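You operate a simulated robot arm through the tools that you are given. There is no shell and no other tool.

You are at the controls of a simulated robot arm. One attempt, no reset.

JOB
Swap the boat slide in the viewer for the hills slide and focus it.
Fine: light off before a slide comes out, and off at the end; the old slide goes in the rack's empty slot.
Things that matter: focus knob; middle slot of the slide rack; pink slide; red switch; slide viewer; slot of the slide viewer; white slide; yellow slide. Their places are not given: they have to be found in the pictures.

Only the result counts: the job must be done as asked and must still hold three seconds after the hand-in. Knocking over, shifting, dropping, spilling or breaking anything else fails it.

ROBOT AND FRAMES
A 6-joint arm with a two-finger parallel gripper, fixed in place. Base frame: the origin is on the floor under the middle of its stand, x ahead of it, y to its left, z up; the work surface is at about z = 800. Lengths are in mm, angles in rad, forces in N, time in s.
With the tool pointing down near the work surface it reaches from about 240 to 640 mm from the base axis. Its first joint turns from -1.152 to 1.152 rad. Payload 2.7 kg.
The tool frame sits at the grasp point between the pads (the TCP): z along the fingers, y along the line on which they close. The tips reach 23 mm beyond it. Largest opening 94 mm; finger width 38, thickness 10; the body of the gripper, 54 by 96 mm, starts 39 mm behind the TCP.
Orientation is that of the tool frame in the base frame, as a unit quaternion [w, x, y, z]. With the fingers straight down and closing along the base's y, the tool's x points along the base's -x, its y along +y and its z along -z.

CONTROLS
- The arm moves only by the tool apply_moves. Its argument "deltas" is a list of rows, each a list of 7 numbers: the opening in per cent of the stroke, from 0 (shut) to 100 (fully open), then the shift along the tool's x, y, z in units of 250 mm (1.0 is 250 mm), then the turn, a rotation vector about the tool's x, y, z in units of 60 degrees (1.0 is 60 degrees). In form: [[fingers, tx, ty, tz, rx, ry, rz], ...]. A call has 1 to 20 rows; each row is the pose to reach, as a shift and turn from the pose commanded when the call began, along the tool's axes at that moment. A call with a number of a shift or a turn outside -1 to 1 is refused whole. A row lasts 0.2 s, in which the tool goes at most 50 mm and 0.15 rad; a call with a longer step from one row to the next is refused whole, and so is a gripper value outside its range. A pose out of reach is approached as far as the arm can. The call stops where the force on the tool passes 40 N (or 10 N more than at its start, if that is more) or the arm is blocked; 0.2 s more then pass. Each finger travels about 45 mm/s and halts on what it meets, pressing with about 26 N; the grip force reading is that of the motor and also rises with nothing between the fingers. The clock runs only during rows and for 0.2 s after the last one: add rows that repeat a pose to give the fingers time. It gives the time, the measured TCP pose, the force on the tool (base axes), the opening and the grip force at its end, in the units of the frame above (readings bear some noise), with the torque about the TCP (base axes, N m) and any sound that the robot's microphone picked up, and new pictures: "pictures" is both (left out), scene, wrist or none.
- Cameras (640 x 400 px; columns grow to the right, rows downward): "scene" is fixed at [96.7, -461, 1394.2]; the picture's right is [0.44, -0.90, 0.00], its down [-0.57, -0.28, -0.77] and it looks along [0.69, 0.34, -0.64] (base axes); focal length 368 px, centre (320, 200). "wrist" rides on the gripper at [86, 16, -75] in the tool frame; the picture's right is [-0.18, 0.98, 0.00], its down [-0.58, -0.11, -0.81] and it looks along [-0.79, -0.15, 0.59] (tool axes); focal length 243 px, centre (320, 200).
- measure_at(camera, pixels): for up to 12 pixels [column, row] of the newest picture of that camera ("zoom" is the newest enlarged one), the place [x, y, z] in the base frame of the surface seen there, good to about 2 mm. No time passes.
- zoom(camera, box): a new picture of the part [left, top, right, bottom] of that camera's present view, enlarged. No time passes.
- hand_in(): hands the job in; it is judged then, once.

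Leave the gripper open and the arm clear of the work at the hand-in unless told otherwise.

The tools are called after "Request:" by a JSON object that holds its "name" and its "arguments". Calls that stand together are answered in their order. apply_moves: Moves the arm, as the interface text tells. Its arguments: {"type":"object","properties":{"deltas":{"type":"array","items":{"type":"array","items":{"type":"number"}}},"pictures":{"type":"string","enum":["both","scene","wrist","none"]}},"required":["deltas"]} The other tools are called the same way: measure_at (camera, pixels) gives the place of the surface under pixels of a picture; zoom (camera, box) takes an enlarged picture of a part of a camera's view; hand_in () hands the job in.

At the start:

```text
time_s: 0.0
tool_pos: [341.8, -168.7, 1174.3]
orientation: [0.0, 0.0, 1.0, 0.0]
wrist_force: [-1.1, 0.8, 0.4]
moment: [0.03, 0.01, -0.02]
width: 93.9
grip_force: 0.1
```

scene: 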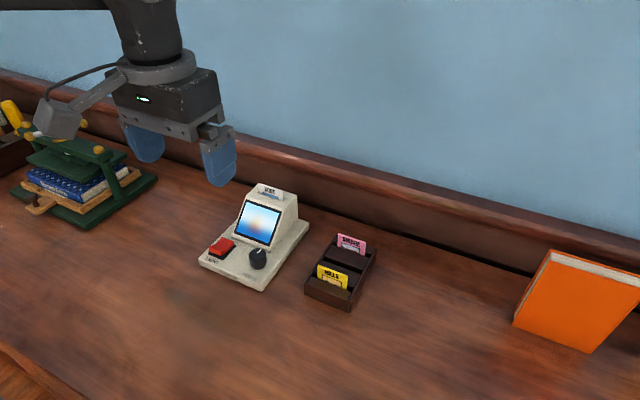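
wrist: 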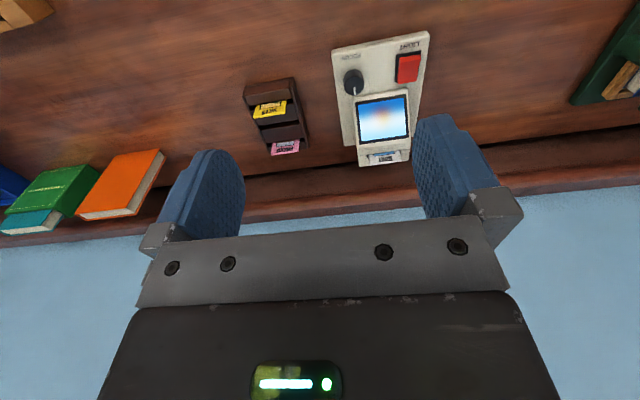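

I see the viewer at about (258,235) and the rack at about (342,272) in the scene picture. I'll zoom in on both to read the labels and shapes.

Request:
{"name": "zoom", "arguments": {"camera": "scene", "box": [190, 170, 390, 320]}}

Request:
{"name": "zoom", "arguments": {"camera": "wrist", "box": [230, 20, 440, 170]}}

```text
2.67 times, centred on (290, 245) of scene
```

zoom: 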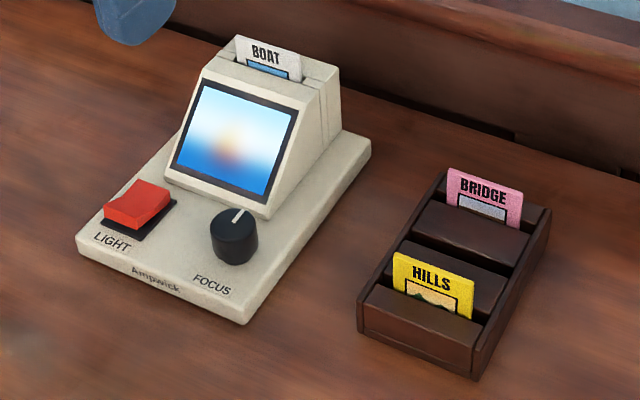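

```text
2.67 times, centred on (335, 95) of wrist
```

zoom: 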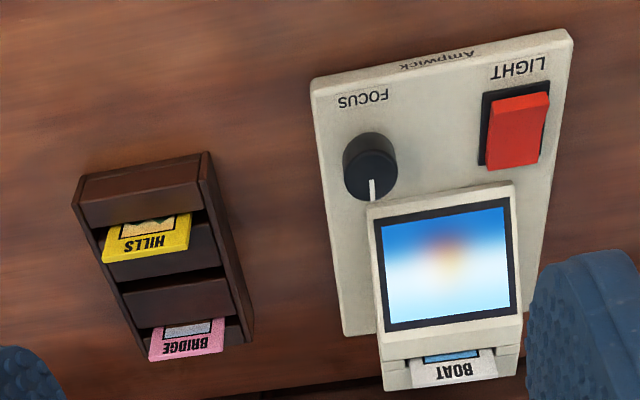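

Light is on (the screen is lit) and the image is blurred. The rack holds yellow HILLS in front, an empty middle slot, and pink BRIDGE at the back. I'll zoom closer on the viewer to measure its parts.

Request:
{"name": "zoom", "arguments": {"camera": "scene", "box": [190, 175, 318, 295]}}

```text
3.33 times, centred on (254, 235) of scene
```

zoom: 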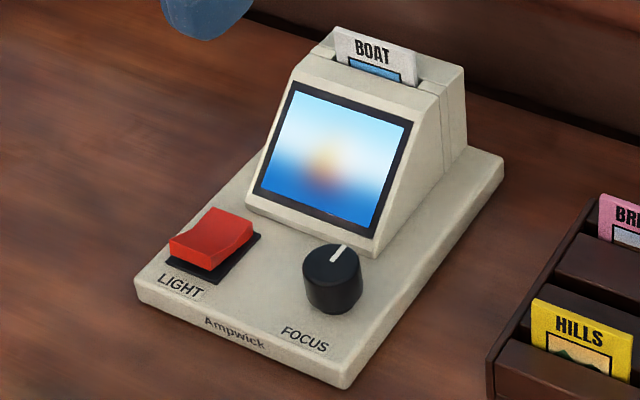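

Request:
{"name": "measure_at", "arguments": {"camera": "zoom", "pixels": [[337, 30], [414, 53], [375, 55], [338, 60], [410, 82], [440, 90], [310, 50], [335, 258], [330, 290], [215, 235], [185, 250], [235, 220]]}}

Request:
{"name": "measure_at", "arguments": {"camera": "zoom", "pixels": [[138, 280], [345, 382], [500, 158], [460, 70], [345, 28], [292, 75], [412, 122], [250, 205], [375, 250], [200, 265], [220, 210], [248, 240]]}}

```text
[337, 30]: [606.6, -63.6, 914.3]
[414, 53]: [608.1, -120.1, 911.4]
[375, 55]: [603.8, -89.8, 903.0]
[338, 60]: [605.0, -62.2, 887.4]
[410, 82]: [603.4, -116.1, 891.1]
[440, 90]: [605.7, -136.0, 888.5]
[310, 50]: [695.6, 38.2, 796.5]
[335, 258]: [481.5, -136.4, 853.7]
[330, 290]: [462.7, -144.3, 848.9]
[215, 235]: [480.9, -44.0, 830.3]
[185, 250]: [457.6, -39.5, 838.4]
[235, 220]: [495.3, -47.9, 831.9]
```

```text
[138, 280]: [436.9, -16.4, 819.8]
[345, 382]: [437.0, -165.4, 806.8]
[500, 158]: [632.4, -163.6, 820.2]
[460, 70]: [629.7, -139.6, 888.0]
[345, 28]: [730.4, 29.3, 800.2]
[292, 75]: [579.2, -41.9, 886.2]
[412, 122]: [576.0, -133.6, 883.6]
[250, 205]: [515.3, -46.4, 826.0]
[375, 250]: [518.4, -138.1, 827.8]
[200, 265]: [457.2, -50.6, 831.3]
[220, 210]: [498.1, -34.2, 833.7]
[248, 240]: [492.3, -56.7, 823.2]
```

The viewer is square to the base axes: its slot is at x≈604, y≈-90 and its top at z≈888. Next I'll measure the rack.

Request:
{"name": "zoom", "arguments": {"camera": "scene", "box": [298, 225, 384, 315]}}

```text
4.44 times, centred on (341, 270) of scene
```

zoom: 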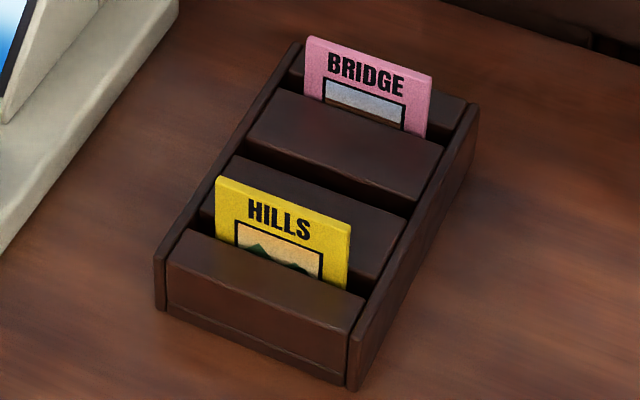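

Request:
{"name": "measure_at", "arguments": {"camera": "zoom", "pixels": [[308, 40], [430, 80], [216, 182], [350, 229], [217, 220], [346, 283], [185, 240], [360, 305], [175, 265], [350, 322], [280, 95], [440, 150]]}}

Request:
{"name": "measure_at", "arguments": {"camera": "zoom", "pixels": [[255, 135], [415, 195], [235, 162], [400, 225], [335, 105], [330, 165], [330, 195], [270, 270], [295, 45], [475, 110], [160, 258], [355, 345]]}}

Request:
{"name": "measure_at", "arguments": {"camera": "zoom", "pixels": [[375, 120], [280, 250], [325, 150], [330, 130], [340, 185], [300, 172], [380, 215], [375, 240], [300, 285], [450, 100], [290, 65], [260, 290]]}}

```text
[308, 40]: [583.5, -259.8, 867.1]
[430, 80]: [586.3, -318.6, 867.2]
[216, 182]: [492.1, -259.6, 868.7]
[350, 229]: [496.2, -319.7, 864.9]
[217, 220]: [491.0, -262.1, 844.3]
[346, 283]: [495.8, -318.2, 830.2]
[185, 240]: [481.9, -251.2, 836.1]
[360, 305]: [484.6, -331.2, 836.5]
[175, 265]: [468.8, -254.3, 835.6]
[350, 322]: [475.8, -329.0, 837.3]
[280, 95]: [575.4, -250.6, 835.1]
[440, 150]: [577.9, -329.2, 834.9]
```

```text
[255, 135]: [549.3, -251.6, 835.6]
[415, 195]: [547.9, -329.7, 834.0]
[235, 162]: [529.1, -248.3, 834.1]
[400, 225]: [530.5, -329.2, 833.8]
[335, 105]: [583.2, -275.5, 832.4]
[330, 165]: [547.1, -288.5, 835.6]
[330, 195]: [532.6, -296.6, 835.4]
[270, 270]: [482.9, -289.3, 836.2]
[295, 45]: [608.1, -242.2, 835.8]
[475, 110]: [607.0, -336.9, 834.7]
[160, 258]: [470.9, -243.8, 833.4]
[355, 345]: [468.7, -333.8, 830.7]
```

```text
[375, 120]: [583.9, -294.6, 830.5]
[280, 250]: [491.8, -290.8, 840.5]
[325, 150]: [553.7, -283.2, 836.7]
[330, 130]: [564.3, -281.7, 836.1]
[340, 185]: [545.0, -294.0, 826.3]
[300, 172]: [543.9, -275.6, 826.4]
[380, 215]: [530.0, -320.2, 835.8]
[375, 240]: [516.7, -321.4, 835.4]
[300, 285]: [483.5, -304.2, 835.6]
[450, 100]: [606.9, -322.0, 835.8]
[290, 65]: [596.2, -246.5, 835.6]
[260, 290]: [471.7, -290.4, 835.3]
```

The rack's slots are at x≈493 (HILLS), ≈540 (empty) and ≈585 (BRIDGE), with y centre ≈-290 and the rack top at z≈835. Next I'll look closely at the switch and knob.

Request:
{"name": "zoom", "arguments": {"camera": "scene", "box": [196, 225, 276, 275]}}

```text
8.00 times, centred on (236, 250) of scene
```

zoom: 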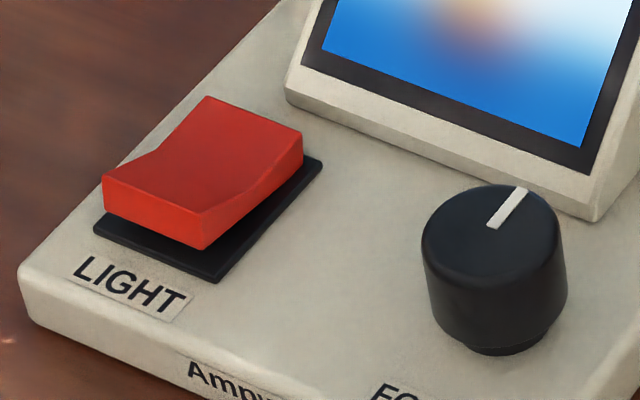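

Request:
{"name": "measure_at", "arguments": {"camera": "zoom", "pixels": [[106, 180], [200, 242], [210, 100], [300, 138], [155, 165], [215, 190], [250, 150], [150, 190], [200, 212], [175, 150], [110, 205], [205, 215]]}}

Request:
{"name": "measure_at", "arguments": {"camera": "zoom", "pixels": [[495, 220], [520, 192], [425, 235], [560, 220], [490, 280], [480, 195], [540, 195], [500, 345], [430, 250], [565, 290], [225, 270], [98, 230]]}}

```text
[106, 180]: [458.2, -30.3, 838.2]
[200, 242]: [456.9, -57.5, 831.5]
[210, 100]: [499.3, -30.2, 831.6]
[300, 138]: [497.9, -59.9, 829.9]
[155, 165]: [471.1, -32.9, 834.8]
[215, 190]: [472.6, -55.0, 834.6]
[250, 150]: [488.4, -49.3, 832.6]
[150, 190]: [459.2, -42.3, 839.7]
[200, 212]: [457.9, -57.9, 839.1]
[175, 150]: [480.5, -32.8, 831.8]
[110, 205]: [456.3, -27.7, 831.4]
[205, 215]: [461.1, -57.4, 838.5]
```

```text
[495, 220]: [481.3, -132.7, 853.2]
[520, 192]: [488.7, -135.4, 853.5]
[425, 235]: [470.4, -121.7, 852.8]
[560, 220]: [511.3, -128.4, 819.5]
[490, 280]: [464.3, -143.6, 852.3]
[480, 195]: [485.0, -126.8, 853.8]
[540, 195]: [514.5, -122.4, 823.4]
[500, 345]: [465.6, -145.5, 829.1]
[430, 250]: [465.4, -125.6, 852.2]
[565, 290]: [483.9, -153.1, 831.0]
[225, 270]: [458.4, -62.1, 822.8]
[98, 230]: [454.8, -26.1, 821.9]
```

The rocker's front end (x≈458, y≈-44) is raised at z≈839 and its rear end is down, which matches the light being on. The knob is centred near (477,-137), its top at z≈853, with the pointer toward +x. First move: go above the switch with the fingers shut, turning the tool toward -90° so it can later grip the slides by their thickness.

Request:
{"name": "apply_moves", "arguments": {"deltas": [[0, -0.06, 0.0624, 0.0875, 0, 0, -0.125], [0, -0.119, 0.1248, 0.175, 0, 0, -0.25], [0, -0.179, 0.187, 0.2625, 0, 0, -0.375], [0, -0.238, 0.2495, 0.35, 0, 0, -0.5], [0, -0.298, 0.312, 0.4375, 0, 0, -0.625], [0, -0.358, 0.374, 0.525, 0, 0, -0.75], [0, -0.417, 0.4366, 0.6125, 0, 0, -0.875], [0, -0.477, 0.499, 0.7, 0, 0, -1.0], [0, -0.477, 0.499, 0.7, 0, 0, -1.0]], "pictures": "scene"}}

```text
time_s: 2.0
tool_pos: [462.0, -42.3, 996.6]
orientation: [0.0, -0.501, 0.866, 0.0]
wrist_force: [1.2, -0.3, -0.5]
moment: [0.0, -0.02, 0.01]
width: 0.0
grip_force: 25.8
```

scene: 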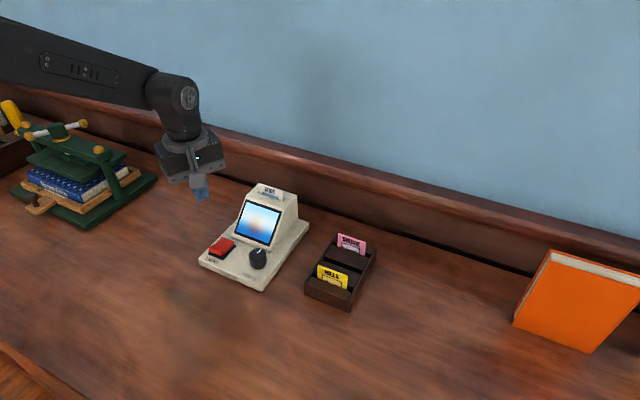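

The tool is now above the switch. I'll finish the turn to -90° and go down to TCP z≈880, leaving the tips about 18 mm above the switch.

Request:
{"name": "apply_moves", "arguments": {"deltas": [[0, 0, 0, 0.12, 0, 0, -0.125], [0, 0, 0, 0.24, 0, 0, -0.25], [0, 0, 0, 0.36, 0, 0, -0.375], [0, 0, 0, 0.47, 0, 0, -0.5], [0, 0, 0, 0.47, 0, 0, -0.5]]}}

```text
time_s: 3.2
tool_pos: [460.4, -42.7, 880.9]
orientation: [0.0, 0.708, -0.707, 0.0]
wrist_force: [0.3, 0.4, 0.3]
moment: [0.01, 0.0, 0.0]
width: 0.0
grip_force: 25.3
```

scene: 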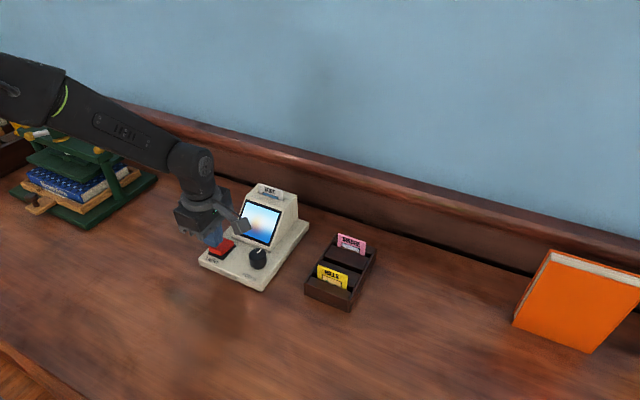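
wrist: 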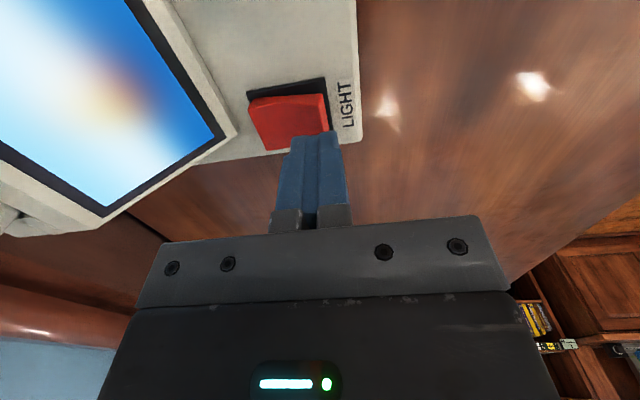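

The fingers are above the front half of the red switch. I'll press it down slowly; contact should come near TCP z≈862.

Request:
{"name": "apply_moves", "arguments": {"deltas": [[0, 0, 0, 0.06, 0, 0, 0], [0, 0, 0, 0.072, 0, 0, 0], [0, 0, 0, 0.08, 0, 0, 0], [0, 0, 0, 0.088, 0, 0, 0], [0, 0, 0, 0.096, 0, 0, 0], [0, 0, 0, 0.104, 0, 0, 0]]}}

```text
time_s: 4.6
tool_pos: [460.0, -45.0, 858.5]
orientation: [0.0, -0.707, 0.707, -0.001]
wrist_force: [-13.7, 1.7, 30.4]
moment: [0.09, 0.43, 0.0]
width: 0.3
grip_force: 26.0
```

scene: 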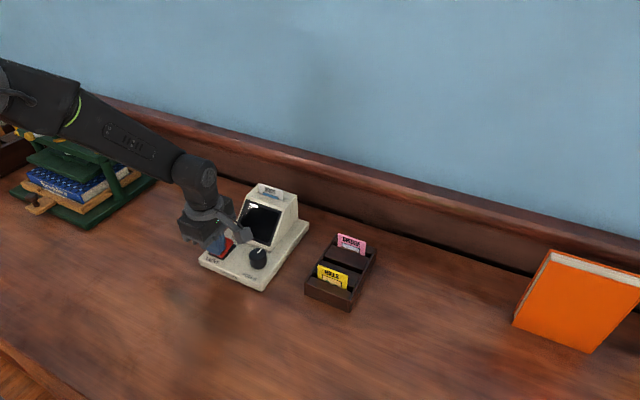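
wrist: 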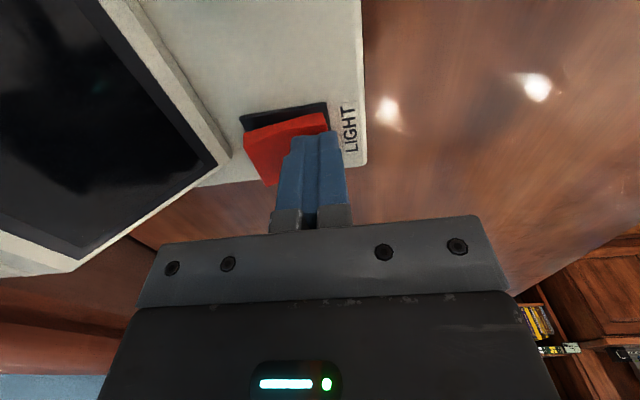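

The screen is dark, so the light is off. I'll lift off, then move above the boat slide (x≈604.5, y≈-90.5) with the fingers partly open.

Request:
{"name": "apply_moves", "arguments": {"deltas": [[0, 0, 0, -0.16, 0, 0, 0], [0, 0, 0, -0.32, 0, 0, 0], [20, 0, 0, -0.5, 0, 0, 0], [40, 0.05, -0.15, -0.5, 0, 0, 0], [40, 0.1, -0.3, -0.5, 0, 0, 0], [40, 0.15, -0.45, -0.5, 0, 0, 0], [40, 0.186, -0.578, -0.5, 0, 0, 0], [40, 0.186, -0.578, -0.5, 0, 0, 0]]}}

```text
time_s: 6.4
tool_pos: [605.0, -89.7, 979.8]
orientation: [-0.001, -0.706, 0.708, 0.001]
wrist_force: [0.2, -0.1, -0.7]
moment: [-0.03, 0.0, 0.04]
width: 37.4
grip_force: 0.0
```

scene: 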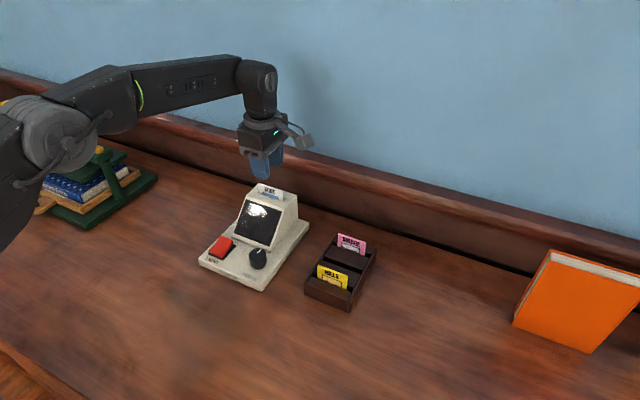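
wrist: 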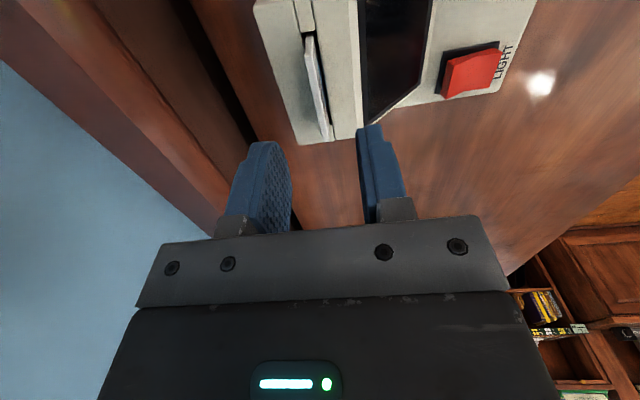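

The wrist view shows the slide in its slot at about (318,85), between the fingers. I'll zoom in to measure it and to check that the viewer hasn't moved.

Request:
{"name": "zoom", "arguments": {"camera": "wrist", "box": [250, 0, 400, 150]}}

Request:
{"name": "zoom", "arguments": {"camera": "scene", "box": [190, 175, 318, 295]}}

```text
2.67 times, centred on (325, 75) of wrist
```

zoom: 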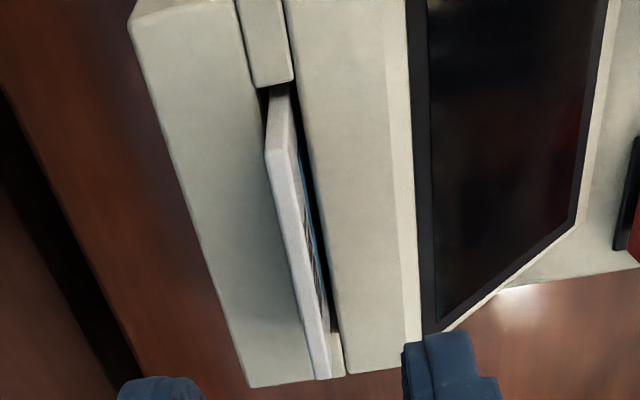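

```text
3.33 times, centred on (254, 235) of scene
```

zoom: 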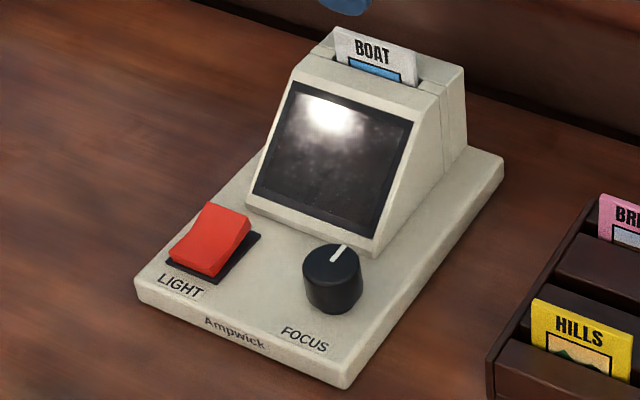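

The viewer hasn't moved and the switch has flipped. I'll measure the slide's top edge and the slot walls from the wrist view.

Request:
{"name": "zoom", "arguments": {"camera": "wrist", "box": [290, 15, 350, 145]}}

```text
3.08 times, centred on (320, 80) of wrist
```

zoom: 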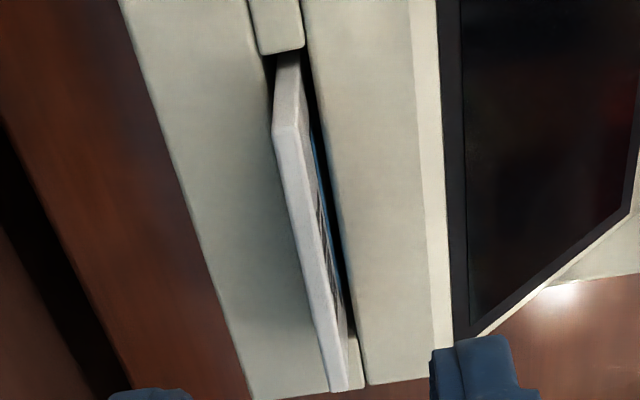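

Request:
{"name": "measure_at", "arguments": {"camera": "zoom", "pixels": [[277, 130], [298, 130], [290, 130], [322, 300], [332, 300], [335, 380], [343, 380], [280, 30], [262, 50], [300, 45], [330, 120], [355, 300]]}}

Request:
{"name": "measure_at", "arguments": {"camera": "zoom", "pixels": [[280, 100], [290, 80], [300, 220], [308, 220], [355, 370], [360, 375], [240, 250], [200, 100], [310, 60], [318, 120], [325, 350], [270, 80]]}}

```text
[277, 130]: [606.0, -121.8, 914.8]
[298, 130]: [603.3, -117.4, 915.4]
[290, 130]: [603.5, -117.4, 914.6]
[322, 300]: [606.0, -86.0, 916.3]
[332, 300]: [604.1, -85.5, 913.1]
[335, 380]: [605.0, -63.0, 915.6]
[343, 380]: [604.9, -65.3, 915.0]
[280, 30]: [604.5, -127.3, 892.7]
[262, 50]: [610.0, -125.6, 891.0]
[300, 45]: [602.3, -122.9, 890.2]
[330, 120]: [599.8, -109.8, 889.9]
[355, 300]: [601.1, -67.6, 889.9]
```

```text
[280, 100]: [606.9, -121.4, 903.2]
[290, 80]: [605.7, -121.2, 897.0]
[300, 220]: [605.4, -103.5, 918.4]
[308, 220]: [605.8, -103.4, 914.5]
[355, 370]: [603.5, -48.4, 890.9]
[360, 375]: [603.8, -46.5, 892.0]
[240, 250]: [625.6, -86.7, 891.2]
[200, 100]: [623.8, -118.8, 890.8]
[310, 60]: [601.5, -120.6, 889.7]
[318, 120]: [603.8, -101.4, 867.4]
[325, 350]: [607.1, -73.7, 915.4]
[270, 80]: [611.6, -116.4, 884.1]
```

The slide's top edge is at x≈605, z≈915, spanning y from -120.5 to -60, and the viewer top is at z≈890.5. I'll go down to TCP z≈917 (tips ≈894) and close on the slide's faces.

Request:
{"name": "apply_moves", "arguments": {"deltas": [[40, 0, 0.002, 0.14, 0, 0, 0], [40, 0, 0.002, 0.22, 0, 0, 0], [40, 0, 0.002, 0.255, 0, 0, 0], [40, 0, 0.002, 0.255, 0, 0, 0], [15, 0, 0.002, 0.255, 0, 0, 0], [0, 0, 0.002, 0.255, 0, 0, 0], [0, 0, 0.002, 0.255, 0, 0, 0], [0, 0, 0.002, 0.255, 0, 0, 0], [0, 0, 0.002, 0.255, 0, 0, 0]]}}

```text
time_s: 8.4
tool_pos: [604.3, -90.9, 915.6]
orientation: [0.0, -0.707, 0.707, 0.001]
wrist_force: [-0.1, -0.6, -0.2]
moment: [-0.02, 0.02, 0.01]
width: 3.9
grip_force: 25.8
```

scene: 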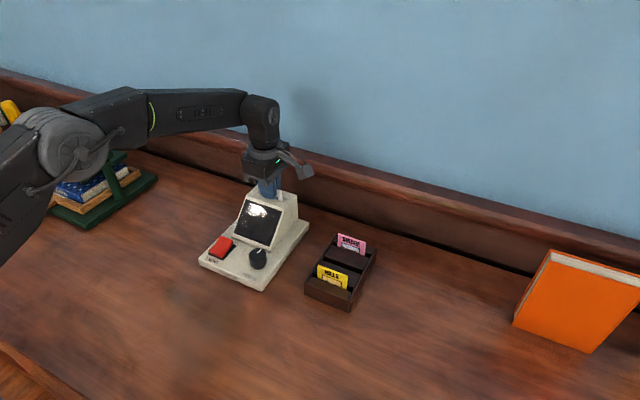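
wrist: 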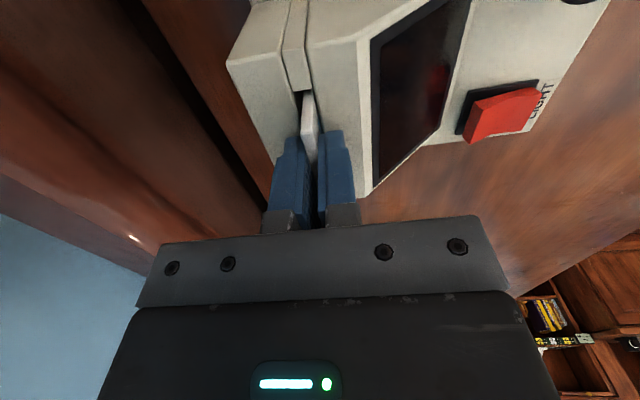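

The grip closed on the slide at 3.9 mm width. Now I'll pull it straight up.

Request:
{"name": "apply_moves", "arguments": {"deltas": [[0, 0, 0, -0.03, 0, 0, 0], [0, 0, 0, -0.07, 0, 0, 0], [0, 0, 0, -0.12, 0, 0, 0], [0, 0, 0, -0.18, 0, 0, 0], [0, 0, 0, -0.26, 0, 0, 0], [0, 0, 0, -0.36, 0, 0, 0], [0, 0, 0, -0.4, 0, 0, 0], [0, 0, 0, -0.4, 0, 0, 0]]}}

```text
time_s: 10.2
tool_pos: [604.8, -91.2, 1017.0]
orientation: [0.0, -0.707, 0.707, 0.001]
wrist_force: [-0.4, -0.6, -0.5]
moment: [-0.03, 0.0, 0.04]
width: 3.9
grip_force: 25.9
```

scene: 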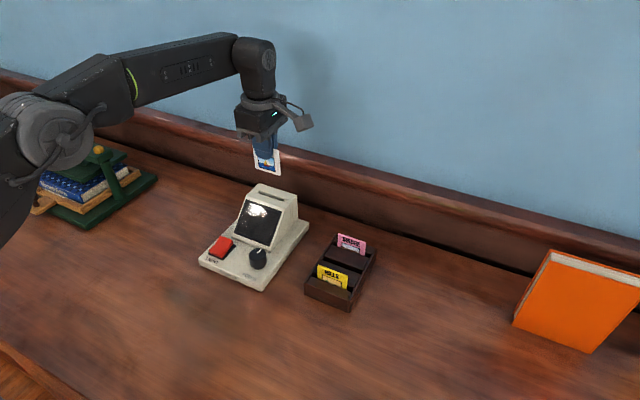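
wrist: 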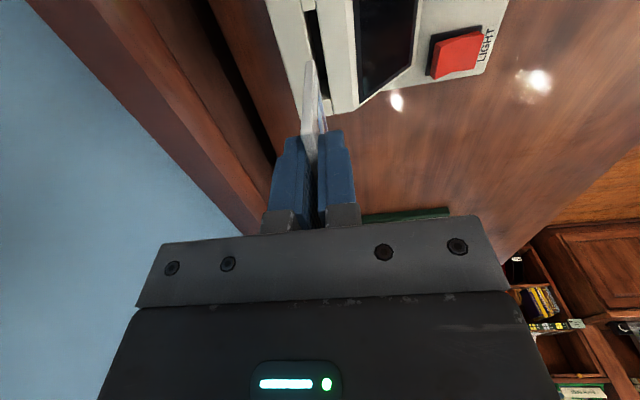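

The slide is out and held. I'll zoom in to measure its bottom edge and to look into the now empty viewer slot.

Request:
{"name": "zoom", "arguments": {"camera": "scene", "box": [225, 120, 315, 210]}}

```text
4.44 times, centred on (270, 165) of scene
```

zoom: 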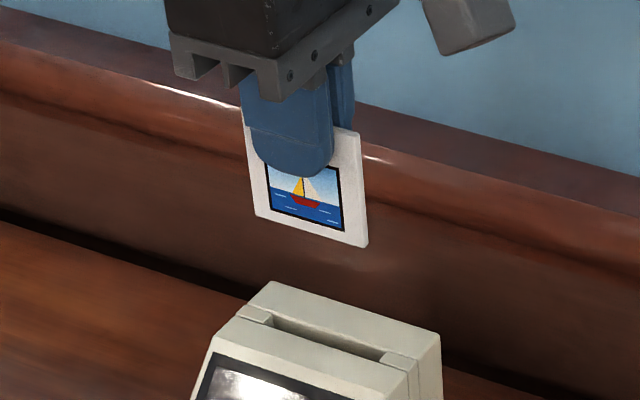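

Request:
{"name": "measure_at", "arguments": {"camera": "zoom", "pixels": [[258, 212], [362, 244], [310, 228], [250, 150], [360, 140], [355, 200], [268, 322], [385, 362], [325, 345], [330, 335], [300, 322], [395, 350]]}}

```text
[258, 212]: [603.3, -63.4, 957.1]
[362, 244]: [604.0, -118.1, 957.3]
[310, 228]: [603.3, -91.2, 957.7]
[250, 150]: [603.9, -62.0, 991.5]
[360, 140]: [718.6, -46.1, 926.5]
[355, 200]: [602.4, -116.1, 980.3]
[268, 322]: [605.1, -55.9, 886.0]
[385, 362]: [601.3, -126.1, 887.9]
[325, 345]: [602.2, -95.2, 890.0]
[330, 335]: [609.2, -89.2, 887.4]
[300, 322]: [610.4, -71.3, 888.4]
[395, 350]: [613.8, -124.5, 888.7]
```

The slide's bottom edge is 61 mm below the TCP (957 at TCP 1017). The rack's middle slot should be centred near x≈539.6, y≈-290. I'll carry the slide there at this height and look before lowering it.

Request:
{"name": "apply_moves", "arguments": {"deltas": [[0, 0.13, 0.043, 0, 0, 0, 0], [0, 0.27, 0.087, 0, 0, 0, 0], [0, 0.41, 0.131, 0, 0, 0, 0], [0, 0.55, 0.175, 0, 0, 0, 0], [0, 0.68, 0.22, 0, 0, 0, 0], [0, 0.798, 0.2616, 0, 0, 0, 0], [0, 0.798, 0.2616, 0.12, 0, 0, 0], [0, 0.798, 0.2616, 0.12, 0, 0, 0]]}}

```text
time_s: 12.0
tool_pos: [539.8, -290.8, 984.4]
orientation: [0.0, 0.707, -0.707, -0.001]
wrist_force: [-0.5, -0.3, -0.5]
moment: [0.0, 0.02, -0.03]
width: 3.8
grip_force: 25.7
```

scene: 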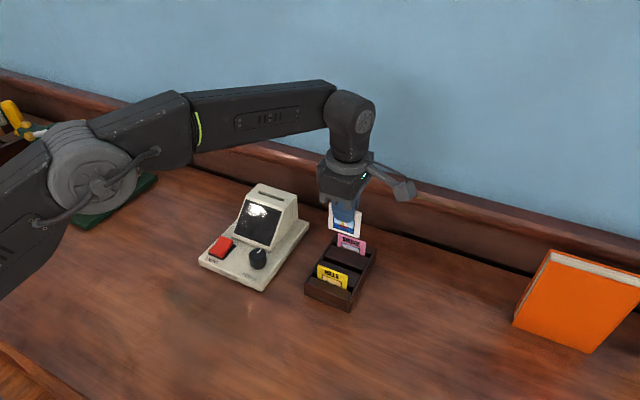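
wrist: 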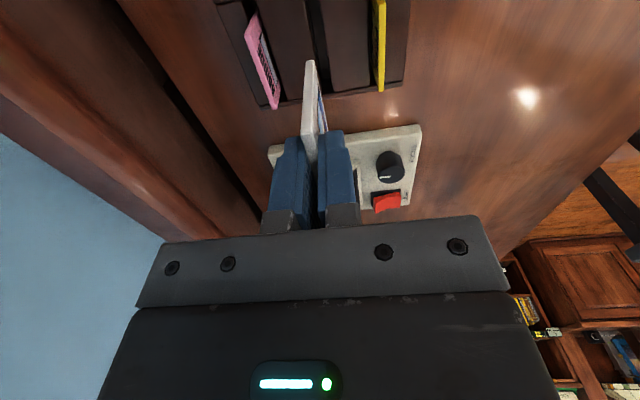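

The wrist view shows the slide above the rack, with pink on the left and yellow on the right. I'll zoom in to measure the middle slot walls.

Request:
{"name": "zoom", "arguments": {"camera": "wrist", "box": [220, 0, 420, 130]}}

```text
3.08 times, centred on (320, 65) of wrist
```

zoom: 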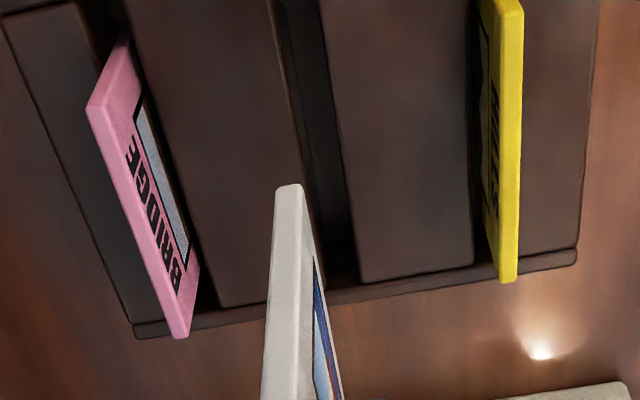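

Request:
{"name": "measure_at", "arguments": {"camera": "zoom", "pixels": [[280, 60], [325, 60], [300, 140], [340, 140], [345, 200], [310, 180], [305, 100], [100, 120], [184, 330], [512, 30], [508, 270], [288, 190]]}}

Request:
{"name": "measure_at", "arguments": {"camera": "zoom", "pixels": [[88, 110], [105, 110], [178, 335], [190, 335], [498, 30], [522, 30], [500, 280], [516, 280], [295, 40], [310, 40], [320, 200], [335, 230]]}}

```text
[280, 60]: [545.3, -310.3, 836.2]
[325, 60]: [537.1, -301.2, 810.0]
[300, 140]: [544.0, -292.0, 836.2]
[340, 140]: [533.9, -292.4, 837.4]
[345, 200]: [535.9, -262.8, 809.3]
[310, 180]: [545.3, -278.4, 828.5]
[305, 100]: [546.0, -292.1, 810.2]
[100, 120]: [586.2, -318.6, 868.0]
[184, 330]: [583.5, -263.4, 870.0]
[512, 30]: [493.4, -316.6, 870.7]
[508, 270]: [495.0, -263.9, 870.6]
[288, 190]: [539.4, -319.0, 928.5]
```

```text
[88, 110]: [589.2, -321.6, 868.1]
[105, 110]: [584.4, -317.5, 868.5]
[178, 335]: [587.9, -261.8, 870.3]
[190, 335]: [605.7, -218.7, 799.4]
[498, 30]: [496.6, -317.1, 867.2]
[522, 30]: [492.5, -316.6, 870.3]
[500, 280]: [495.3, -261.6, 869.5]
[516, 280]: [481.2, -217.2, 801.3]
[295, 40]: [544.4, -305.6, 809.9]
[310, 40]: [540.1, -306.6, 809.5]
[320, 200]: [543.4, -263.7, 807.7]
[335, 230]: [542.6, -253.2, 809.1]
```

The middle slot's walls are at x≈534 and x≈545 and its floor at z≈809.5, so the slide lines up with it. I'll lower it in stages until the bottom is near the floor.

Request:
{"name": "apply_moves", "arguments": {"deltas": [[0, 0, -0.001, 0.15, 0, 0, 0], [0, 0, -0.001, 0.28, 0, 0, 0], [0, 0, -0.001, 0.36, 0, 0, 0], [0, 0, -0.001, 0.4, 0, 0, 0], [0, 0, -0.001, 0.43, 0, 0, 0], [0, 0, -0.001, 0.445, 0, 0, 0], [0, 0, -0.001, 0.455, 0, 0, 0], [0, 0, -0.001, 0.462, 0, 0, 0], [0, 0, -0.001, 0.462, 0, 0, 0]]}}

```text
time_s: 14.0
tool_pos: [540.4, -290.6, 870.8]
orientation: [0.0, 0.707, -0.707, 0.001]
wrist_force: [-0.2, 0.0, 0.0]
moment: [0.0, -0.02, -0.01]
width: 3.8
grip_force: 26.1
```

scene: 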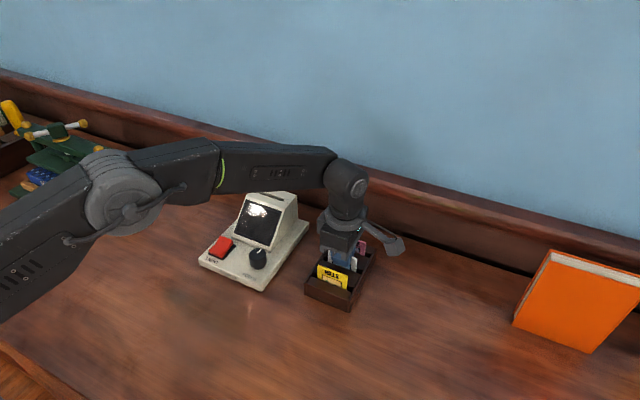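
wrist: 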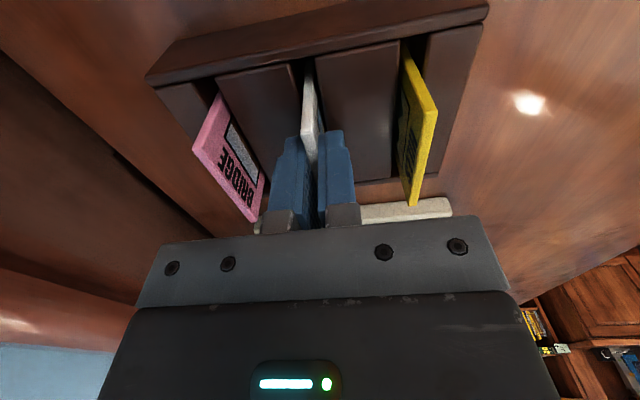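

The slide is in the middle slot and there's no contact force yet. I'll lower another 2 mm to seat it gently.

Request:
{"name": "apply_moves", "arguments": {"deltas": [[0, 0, 0, 0.004, 0, 0, 0], [0, 0, 0, 0.008, 0, 0, 0], [0, 0, 0, 0.008, 0, 0, 0]], "pictures": "wrist"}}

```text
time_s: 14.8
tool_pos: [539.2, -290.9, 869.5]
orientation: [0.0, -0.707, 0.707, -0.002]
wrist_force: [-2.1, 1.3, 9.4]
moment: [0.15, 0.1, 0.02]
width: 4.0
grip_force: 25.4
```

wrist: 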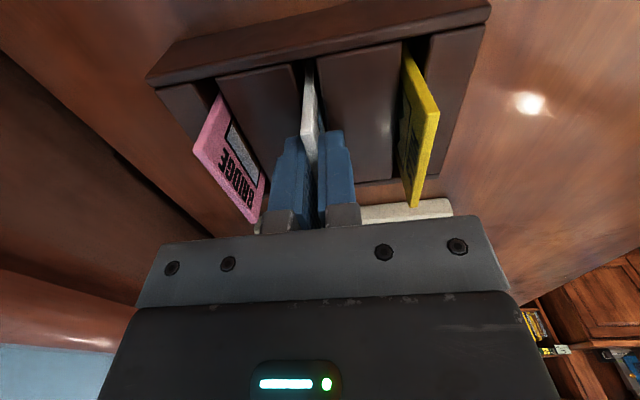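

The force rose to about 9 N, so the slide is seated on the slot floor. I'll open to about 25% (clear of the neighbouring slides) and rise straight up.

Request:
{"name": "apply_moves", "arguments": {"deltas": [[10, 0, 0, 0, 0, 0, 0], [25, 0, 0, 0, 0, 0, 0], [25, 0, 0, 0, 0, 0, 0], [25, 0, 0, -0.05, 0, 0, 0], [25, 0, 0, -0.15, 0, 0, 0], [25, 0, 0, -0.3, 0, 0, 0], [25, 0, 0, -0.4, 0, 0, 0], [25, 0, 0, -0.4, 0, 0, 0]]}}

```text
time_s: 16.6
tool_pos: [538.8, -290.2, 969.1]
orientation: [0.0, -0.707, 0.707, 0.0]
wrist_force: [0.1, 0.1, -0.8]
moment: [-0.01, 0.02, -0.02]
width: 23.8
grip_force: 0.1
```

scene: 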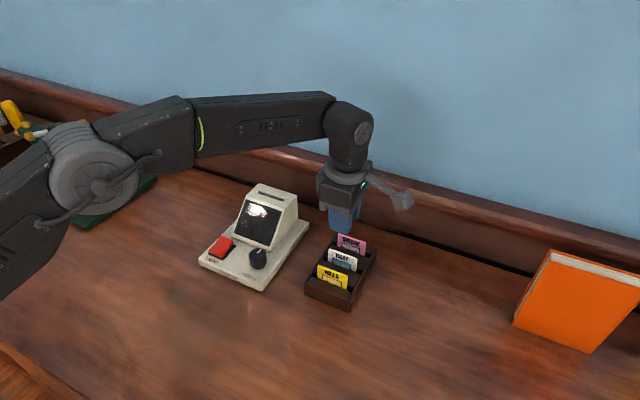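
wrist: 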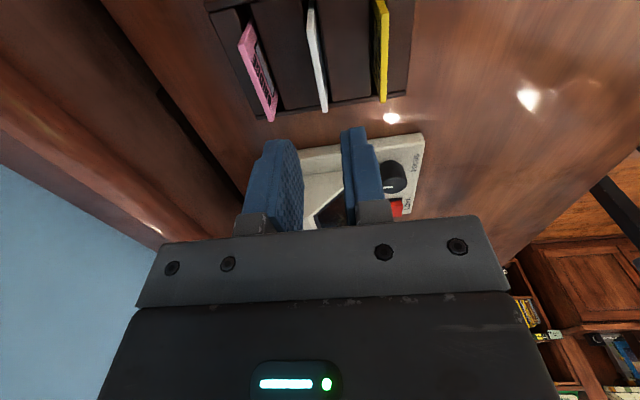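

The boat slide stands in the middle slot. Now I'll re-measure the yellow HILLS slide from the current wrist view.

Request:
{"name": "zoom", "arguments": {"camera": "wrist", "box": [210, 0, 430, 130]}}

Request:
{"name": "zoom", "arguments": {"camera": "scene", "box": [298, 225, 384, 315]}}

```text
2.91 times, centred on (320, 65) of wrist
```

zoom: 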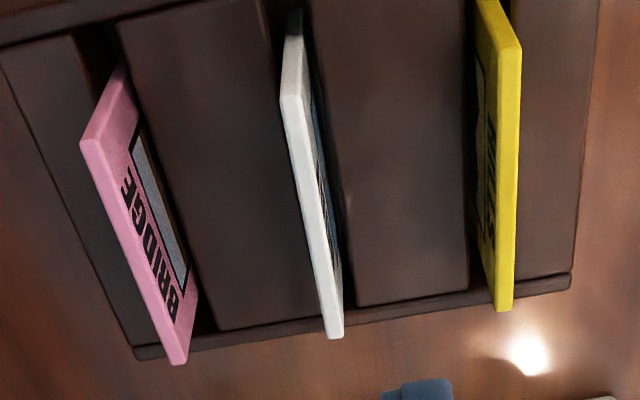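

```text
4.44 times, centred on (341, 270) of scene
```

zoom: 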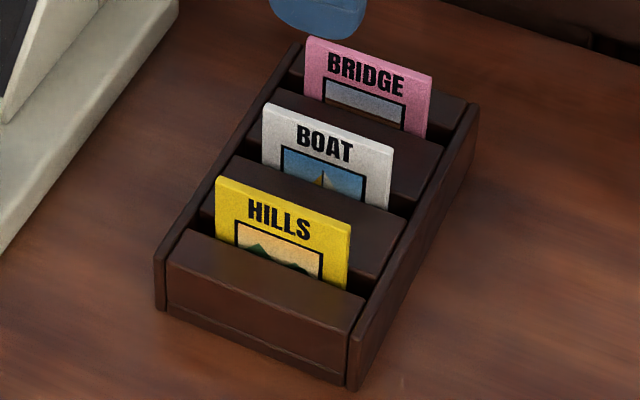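

Request:
{"name": "measure_at", "arguments": {"camera": "zoom", "pixels": [[217, 180], [349, 228], [264, 106], [393, 152], [307, 40], [432, 80], [235, 190], [330, 225], [265, 150], [385, 200], [218, 215], [345, 270]]}}

```text
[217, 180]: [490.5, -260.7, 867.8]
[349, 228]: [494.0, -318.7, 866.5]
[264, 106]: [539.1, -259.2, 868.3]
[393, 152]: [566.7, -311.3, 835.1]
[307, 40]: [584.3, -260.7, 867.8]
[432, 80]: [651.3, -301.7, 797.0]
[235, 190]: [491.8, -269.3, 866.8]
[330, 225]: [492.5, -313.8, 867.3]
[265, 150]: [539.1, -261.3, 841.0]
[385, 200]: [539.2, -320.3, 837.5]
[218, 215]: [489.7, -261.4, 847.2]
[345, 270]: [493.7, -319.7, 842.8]
```

HILLS has its top at z≈867.5, is centred at about (494,-290), and may be very slightly skewed. I'll move over it, descend to TCP z≈870 and close.

Request:
{"name": "apply_moves", "arguments": {"deltas": [[35, 0, 0.1, 0, 0, 0, 0], [35, 0, 0.1836, 0, 0, 0, 0], [35, 0, 0.1836, 0.15, 0, 0, 0], [35, 0, 0.1836, 0.28, 0, 0, 0], [35, 0, 0.1836, 0.36, 0, 0, 0], [35, 0, 0.1836, 0.398, 0, 0, 0], [35, 0, 0.1836, 0.398, 0, 0, 0]]}}

```text
time_s: 18.2
tool_pos: [493.7, -289.7, 868.4]
orientation: [0.0, -0.706, 0.708, 0.0]
wrist_force: [0.5, -0.1, -1.1]
moment: [-0.01, -0.01, 0.01]
width: 33.0
grip_force: 0.0
```

scene: 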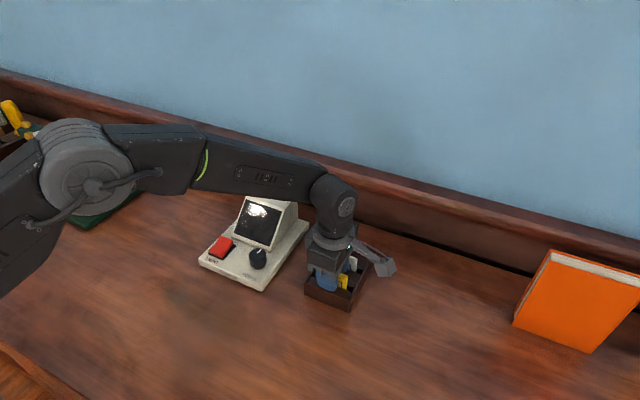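
wrist: 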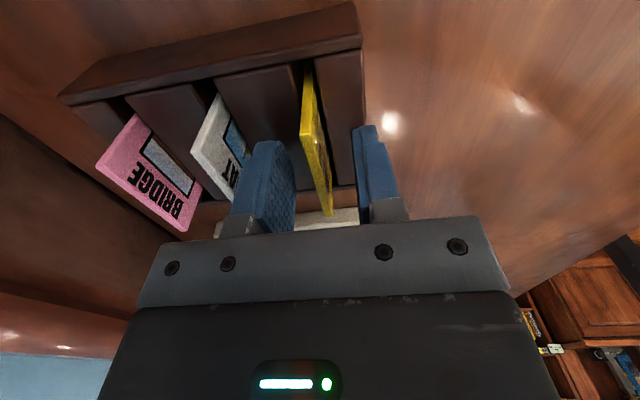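

The yellow slide is between the fingers. I'll close on it and wait for the grip to settle.

Request:
{"name": "apply_moves", "arguments": {"deltas": [[20, 0, 0, 0, 0, 0, 0], [8, 0, 0, 0, 0, 0, 0], [0, 0, 0, 0, 0, 0, 0], [0, 0, 0, 0, 0, 0, 0], [0, 0, 0, 0, 0, 0, 0]], "pictures": "wrist"}}

```text
time_s: 19.4
tool_pos: [492.9, -290.3, 869.8]
orientation: [0.0, 0.707, -0.707, -0.001]
wrist_force: [0.0, 0.0, 0.0]
moment: [-0.02, -0.01, 0.03]
width: 3.8
grip_force: 26.2
```

wrist: 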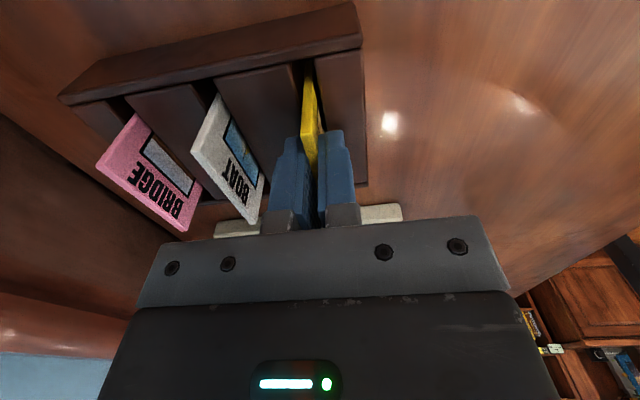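

HILLS is gripped at 3.8 mm. I'll lift it straight up to TCP z≈1017.

Request:
{"name": "apply_moves", "arguments": {"deltas": [[0, 0, 0, -0.03, 0, 0, 0], [0, 0, 0, -0.08, 0, 0, 0], [0, 0, 0, -0.15, 0, 0, 0], [0, 0, 0, -0.25, 0, 0, 0], [0, 0, 0, -0.37, 0, 0, 0], [0, 0, 0, -0.5, 0, 0, 0], [0, 0, 0, -0.588, 0, 0, 0], [0, 0, 0, -0.588, 0, 0, 0]]}}

```text
time_s: 21.2
tool_pos: [492.8, -289.9, 1016.4]
orientation: [0.0, -0.707, 0.707, 0.0]
wrist_force: [-0.1, -0.7, -0.7]
moment: [-0.03, -0.01, -0.04]
width: 3.8
grip_force: 25.9
```

scene: 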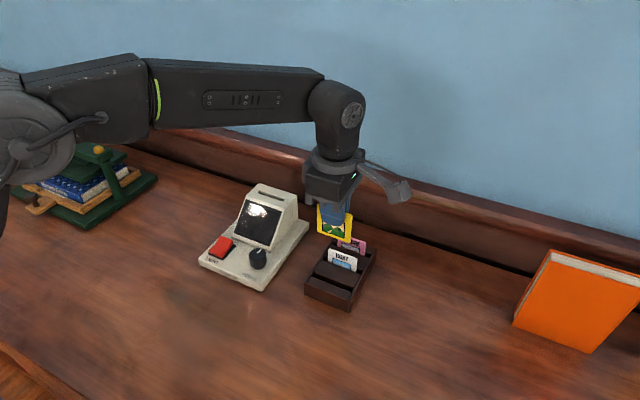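
wrist: 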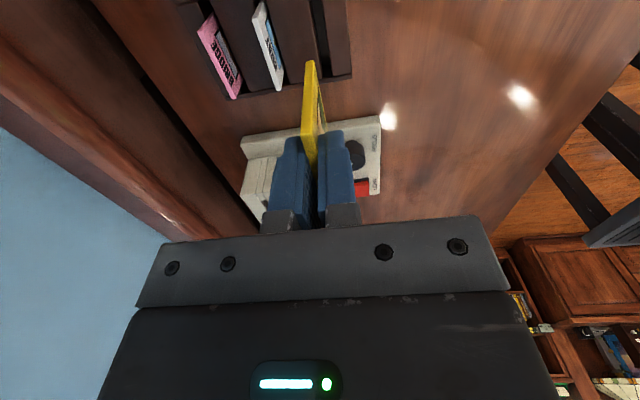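

HILLS is out. I'll zoom in to check how it sits in the fingers (bottom edge height, tilt, y extent).

Request:
{"name": "zoom", "arguments": {"camera": "scene", "box": [290, 170, 380, 260]}}

```text
4.44 times, centred on (335, 215) of scene
```

zoom: 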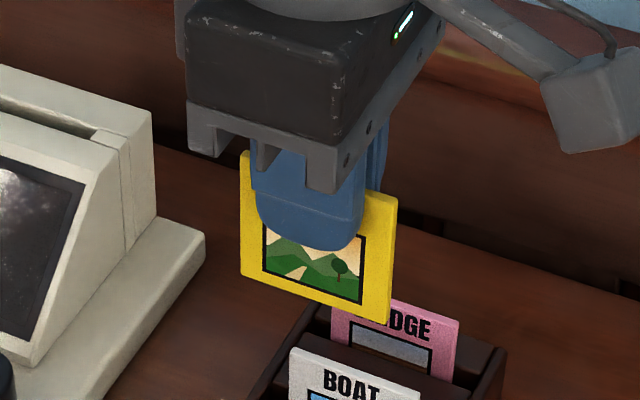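

Request:
{"name": "measure_at", "arguments": {"camera": "zoom", "pixels": [[244, 272], [385, 320], [315, 296], [245, 160], [392, 200], [250, 250], [385, 290], [244, 200], [388, 240]]}}

```text
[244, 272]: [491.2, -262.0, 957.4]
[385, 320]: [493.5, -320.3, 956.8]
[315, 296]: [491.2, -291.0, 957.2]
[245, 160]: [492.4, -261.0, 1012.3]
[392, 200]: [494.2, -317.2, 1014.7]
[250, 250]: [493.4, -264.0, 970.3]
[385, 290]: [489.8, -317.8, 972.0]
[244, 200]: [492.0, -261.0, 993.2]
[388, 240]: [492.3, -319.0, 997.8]
```

The slide hangs straight, centred on the TCP in y, with its bottom at z≈957. I'll carry it over the viewer slot at (605,-90.5).

Request:
{"name": "apply_moves", "arguments": {"deltas": [[0, -0.13, -0.072, 0, 0, 0, 0], [0, -0.27, -0.15, 0, 0, 0, 0], [0, -0.41, -0.228, 0, 0, 0, 0], [0, -0.55, -0.306, 0, 0, 0, 0], [0, -0.68, -0.38, 0, 0, 0, 0], [0, -0.77, -0.43, 0, 0, 0, 0], [0, -0.798, -0.4442, 0, 0, 0, 0], [0, -0.798, -0.4442, 0.14, 0, 0, 0], [0, -0.798, -0.4442, 0.14, 0, 0, 0]]}}

```text
time_s: 23.2
tool_pos: [605.2, -89.7, 981.0]
orientation: [0.0, 0.707, -0.707, 0.0]
wrist_force: [-0.1, -0.7, -0.1]
moment: [0.03, -0.02, 0.0]
width: 3.9
grip_force: 25.8
```

scene: 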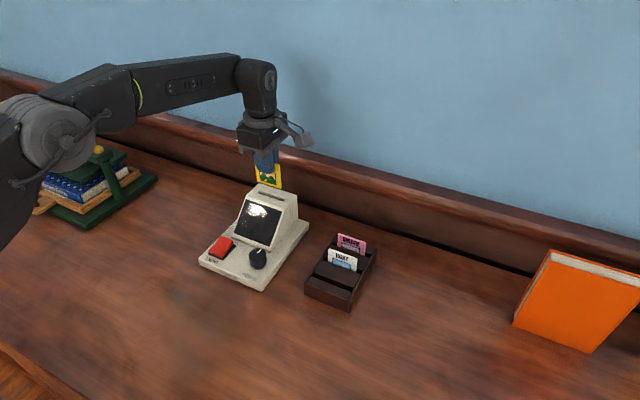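
wrist: 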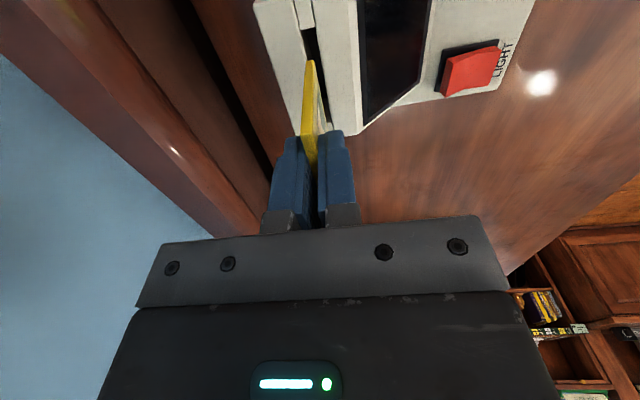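

The slide is lined up above the slot. I'll lower it slowly into the mouth, watching the force.

Request:
{"name": "apply_moves", "arguments": {"deltas": [[0, 0, 0, 0.06, 0, 0, 0], [0, 0, 0, 0.1, 0, 0, 0], [0, 0, 0, 0.12, 0, 0, 0], [0, 0, 0, 0.135, 0, 0, 0], [0, 0, 0, 0.15, 0, 0, 0], [0, 0, 0, 0.165, 0, 0, 0], [0, 0, 0, 0.18, 0, 0, 0], [0, 0, 0, 0.18, 0, 0, 0]]}}

```text
time_s: 25.0
tool_pos: [605.3, -90.2, 936.1]
orientation: [0.001, 0.707, -0.707, 0.0]
wrist_force: [-0.1, -0.1, 0.1]
moment: [0.0, -0.02, -0.04]
width: 3.5
grip_force: 26.0
```

scene: 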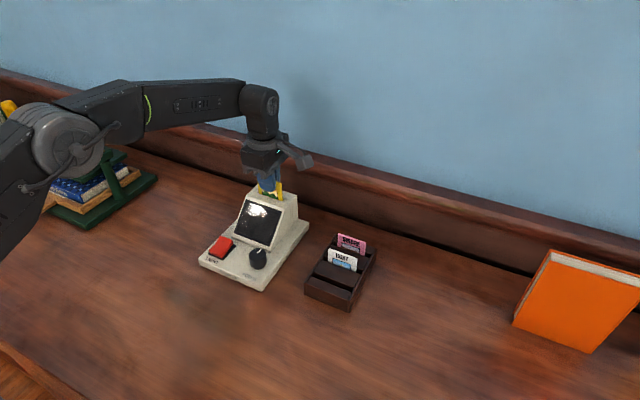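
wrist: 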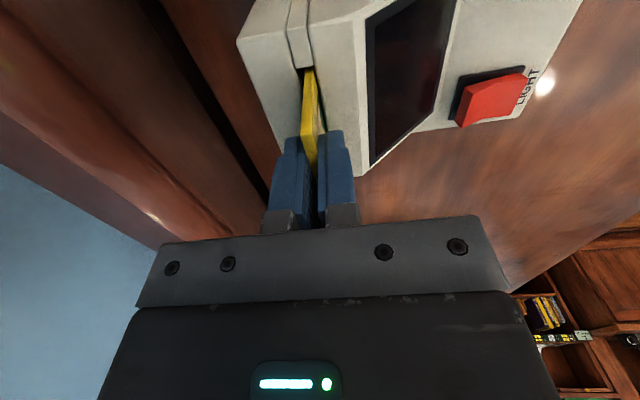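

The slide is about 14 mm into the slot with no resistance. I'll go down to TCP z≈918, then in 1 mm steps until it seats.

Request:
{"name": "apply_moves", "arguments": {"deltas": [[0, 0, 0, 0.025, 0, 0, 0], [0, 0, 0, 0.05, 0, 0, 0], [0, 0, 0, 0.068, 0, 0, 0], [0, 0, 0, 0.076, 0, 0, 0], [0, 0, 0, 0.08, 0, 0, 0], [0, 0, 0, 0.084, 0, 0, 0], [0, 0, 0, 0.084, 0, 0, 0]]}}

```text
time_s: 26.6
tool_pos: [605.0, -90.2, 915.8]
orientation: [0.0, 0.707, -0.707, 0.0]
wrist_force: [-0.3, -0.2, 0.0]
moment: [0.01, 0.0, 0.04]
width: 3.4
grip_force: 26.7
```

scene: 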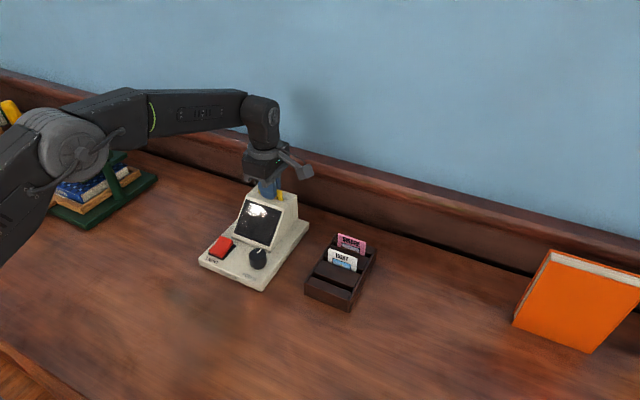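
wrist: 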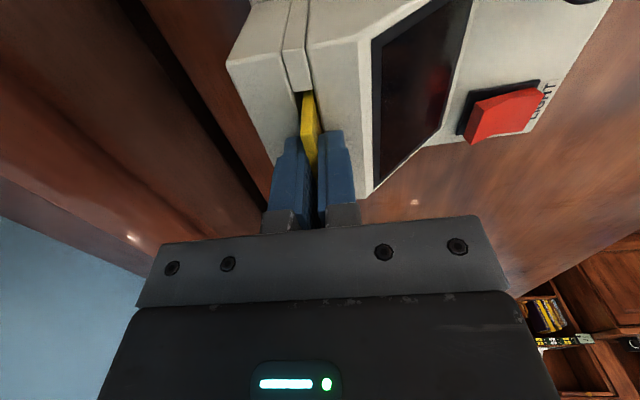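

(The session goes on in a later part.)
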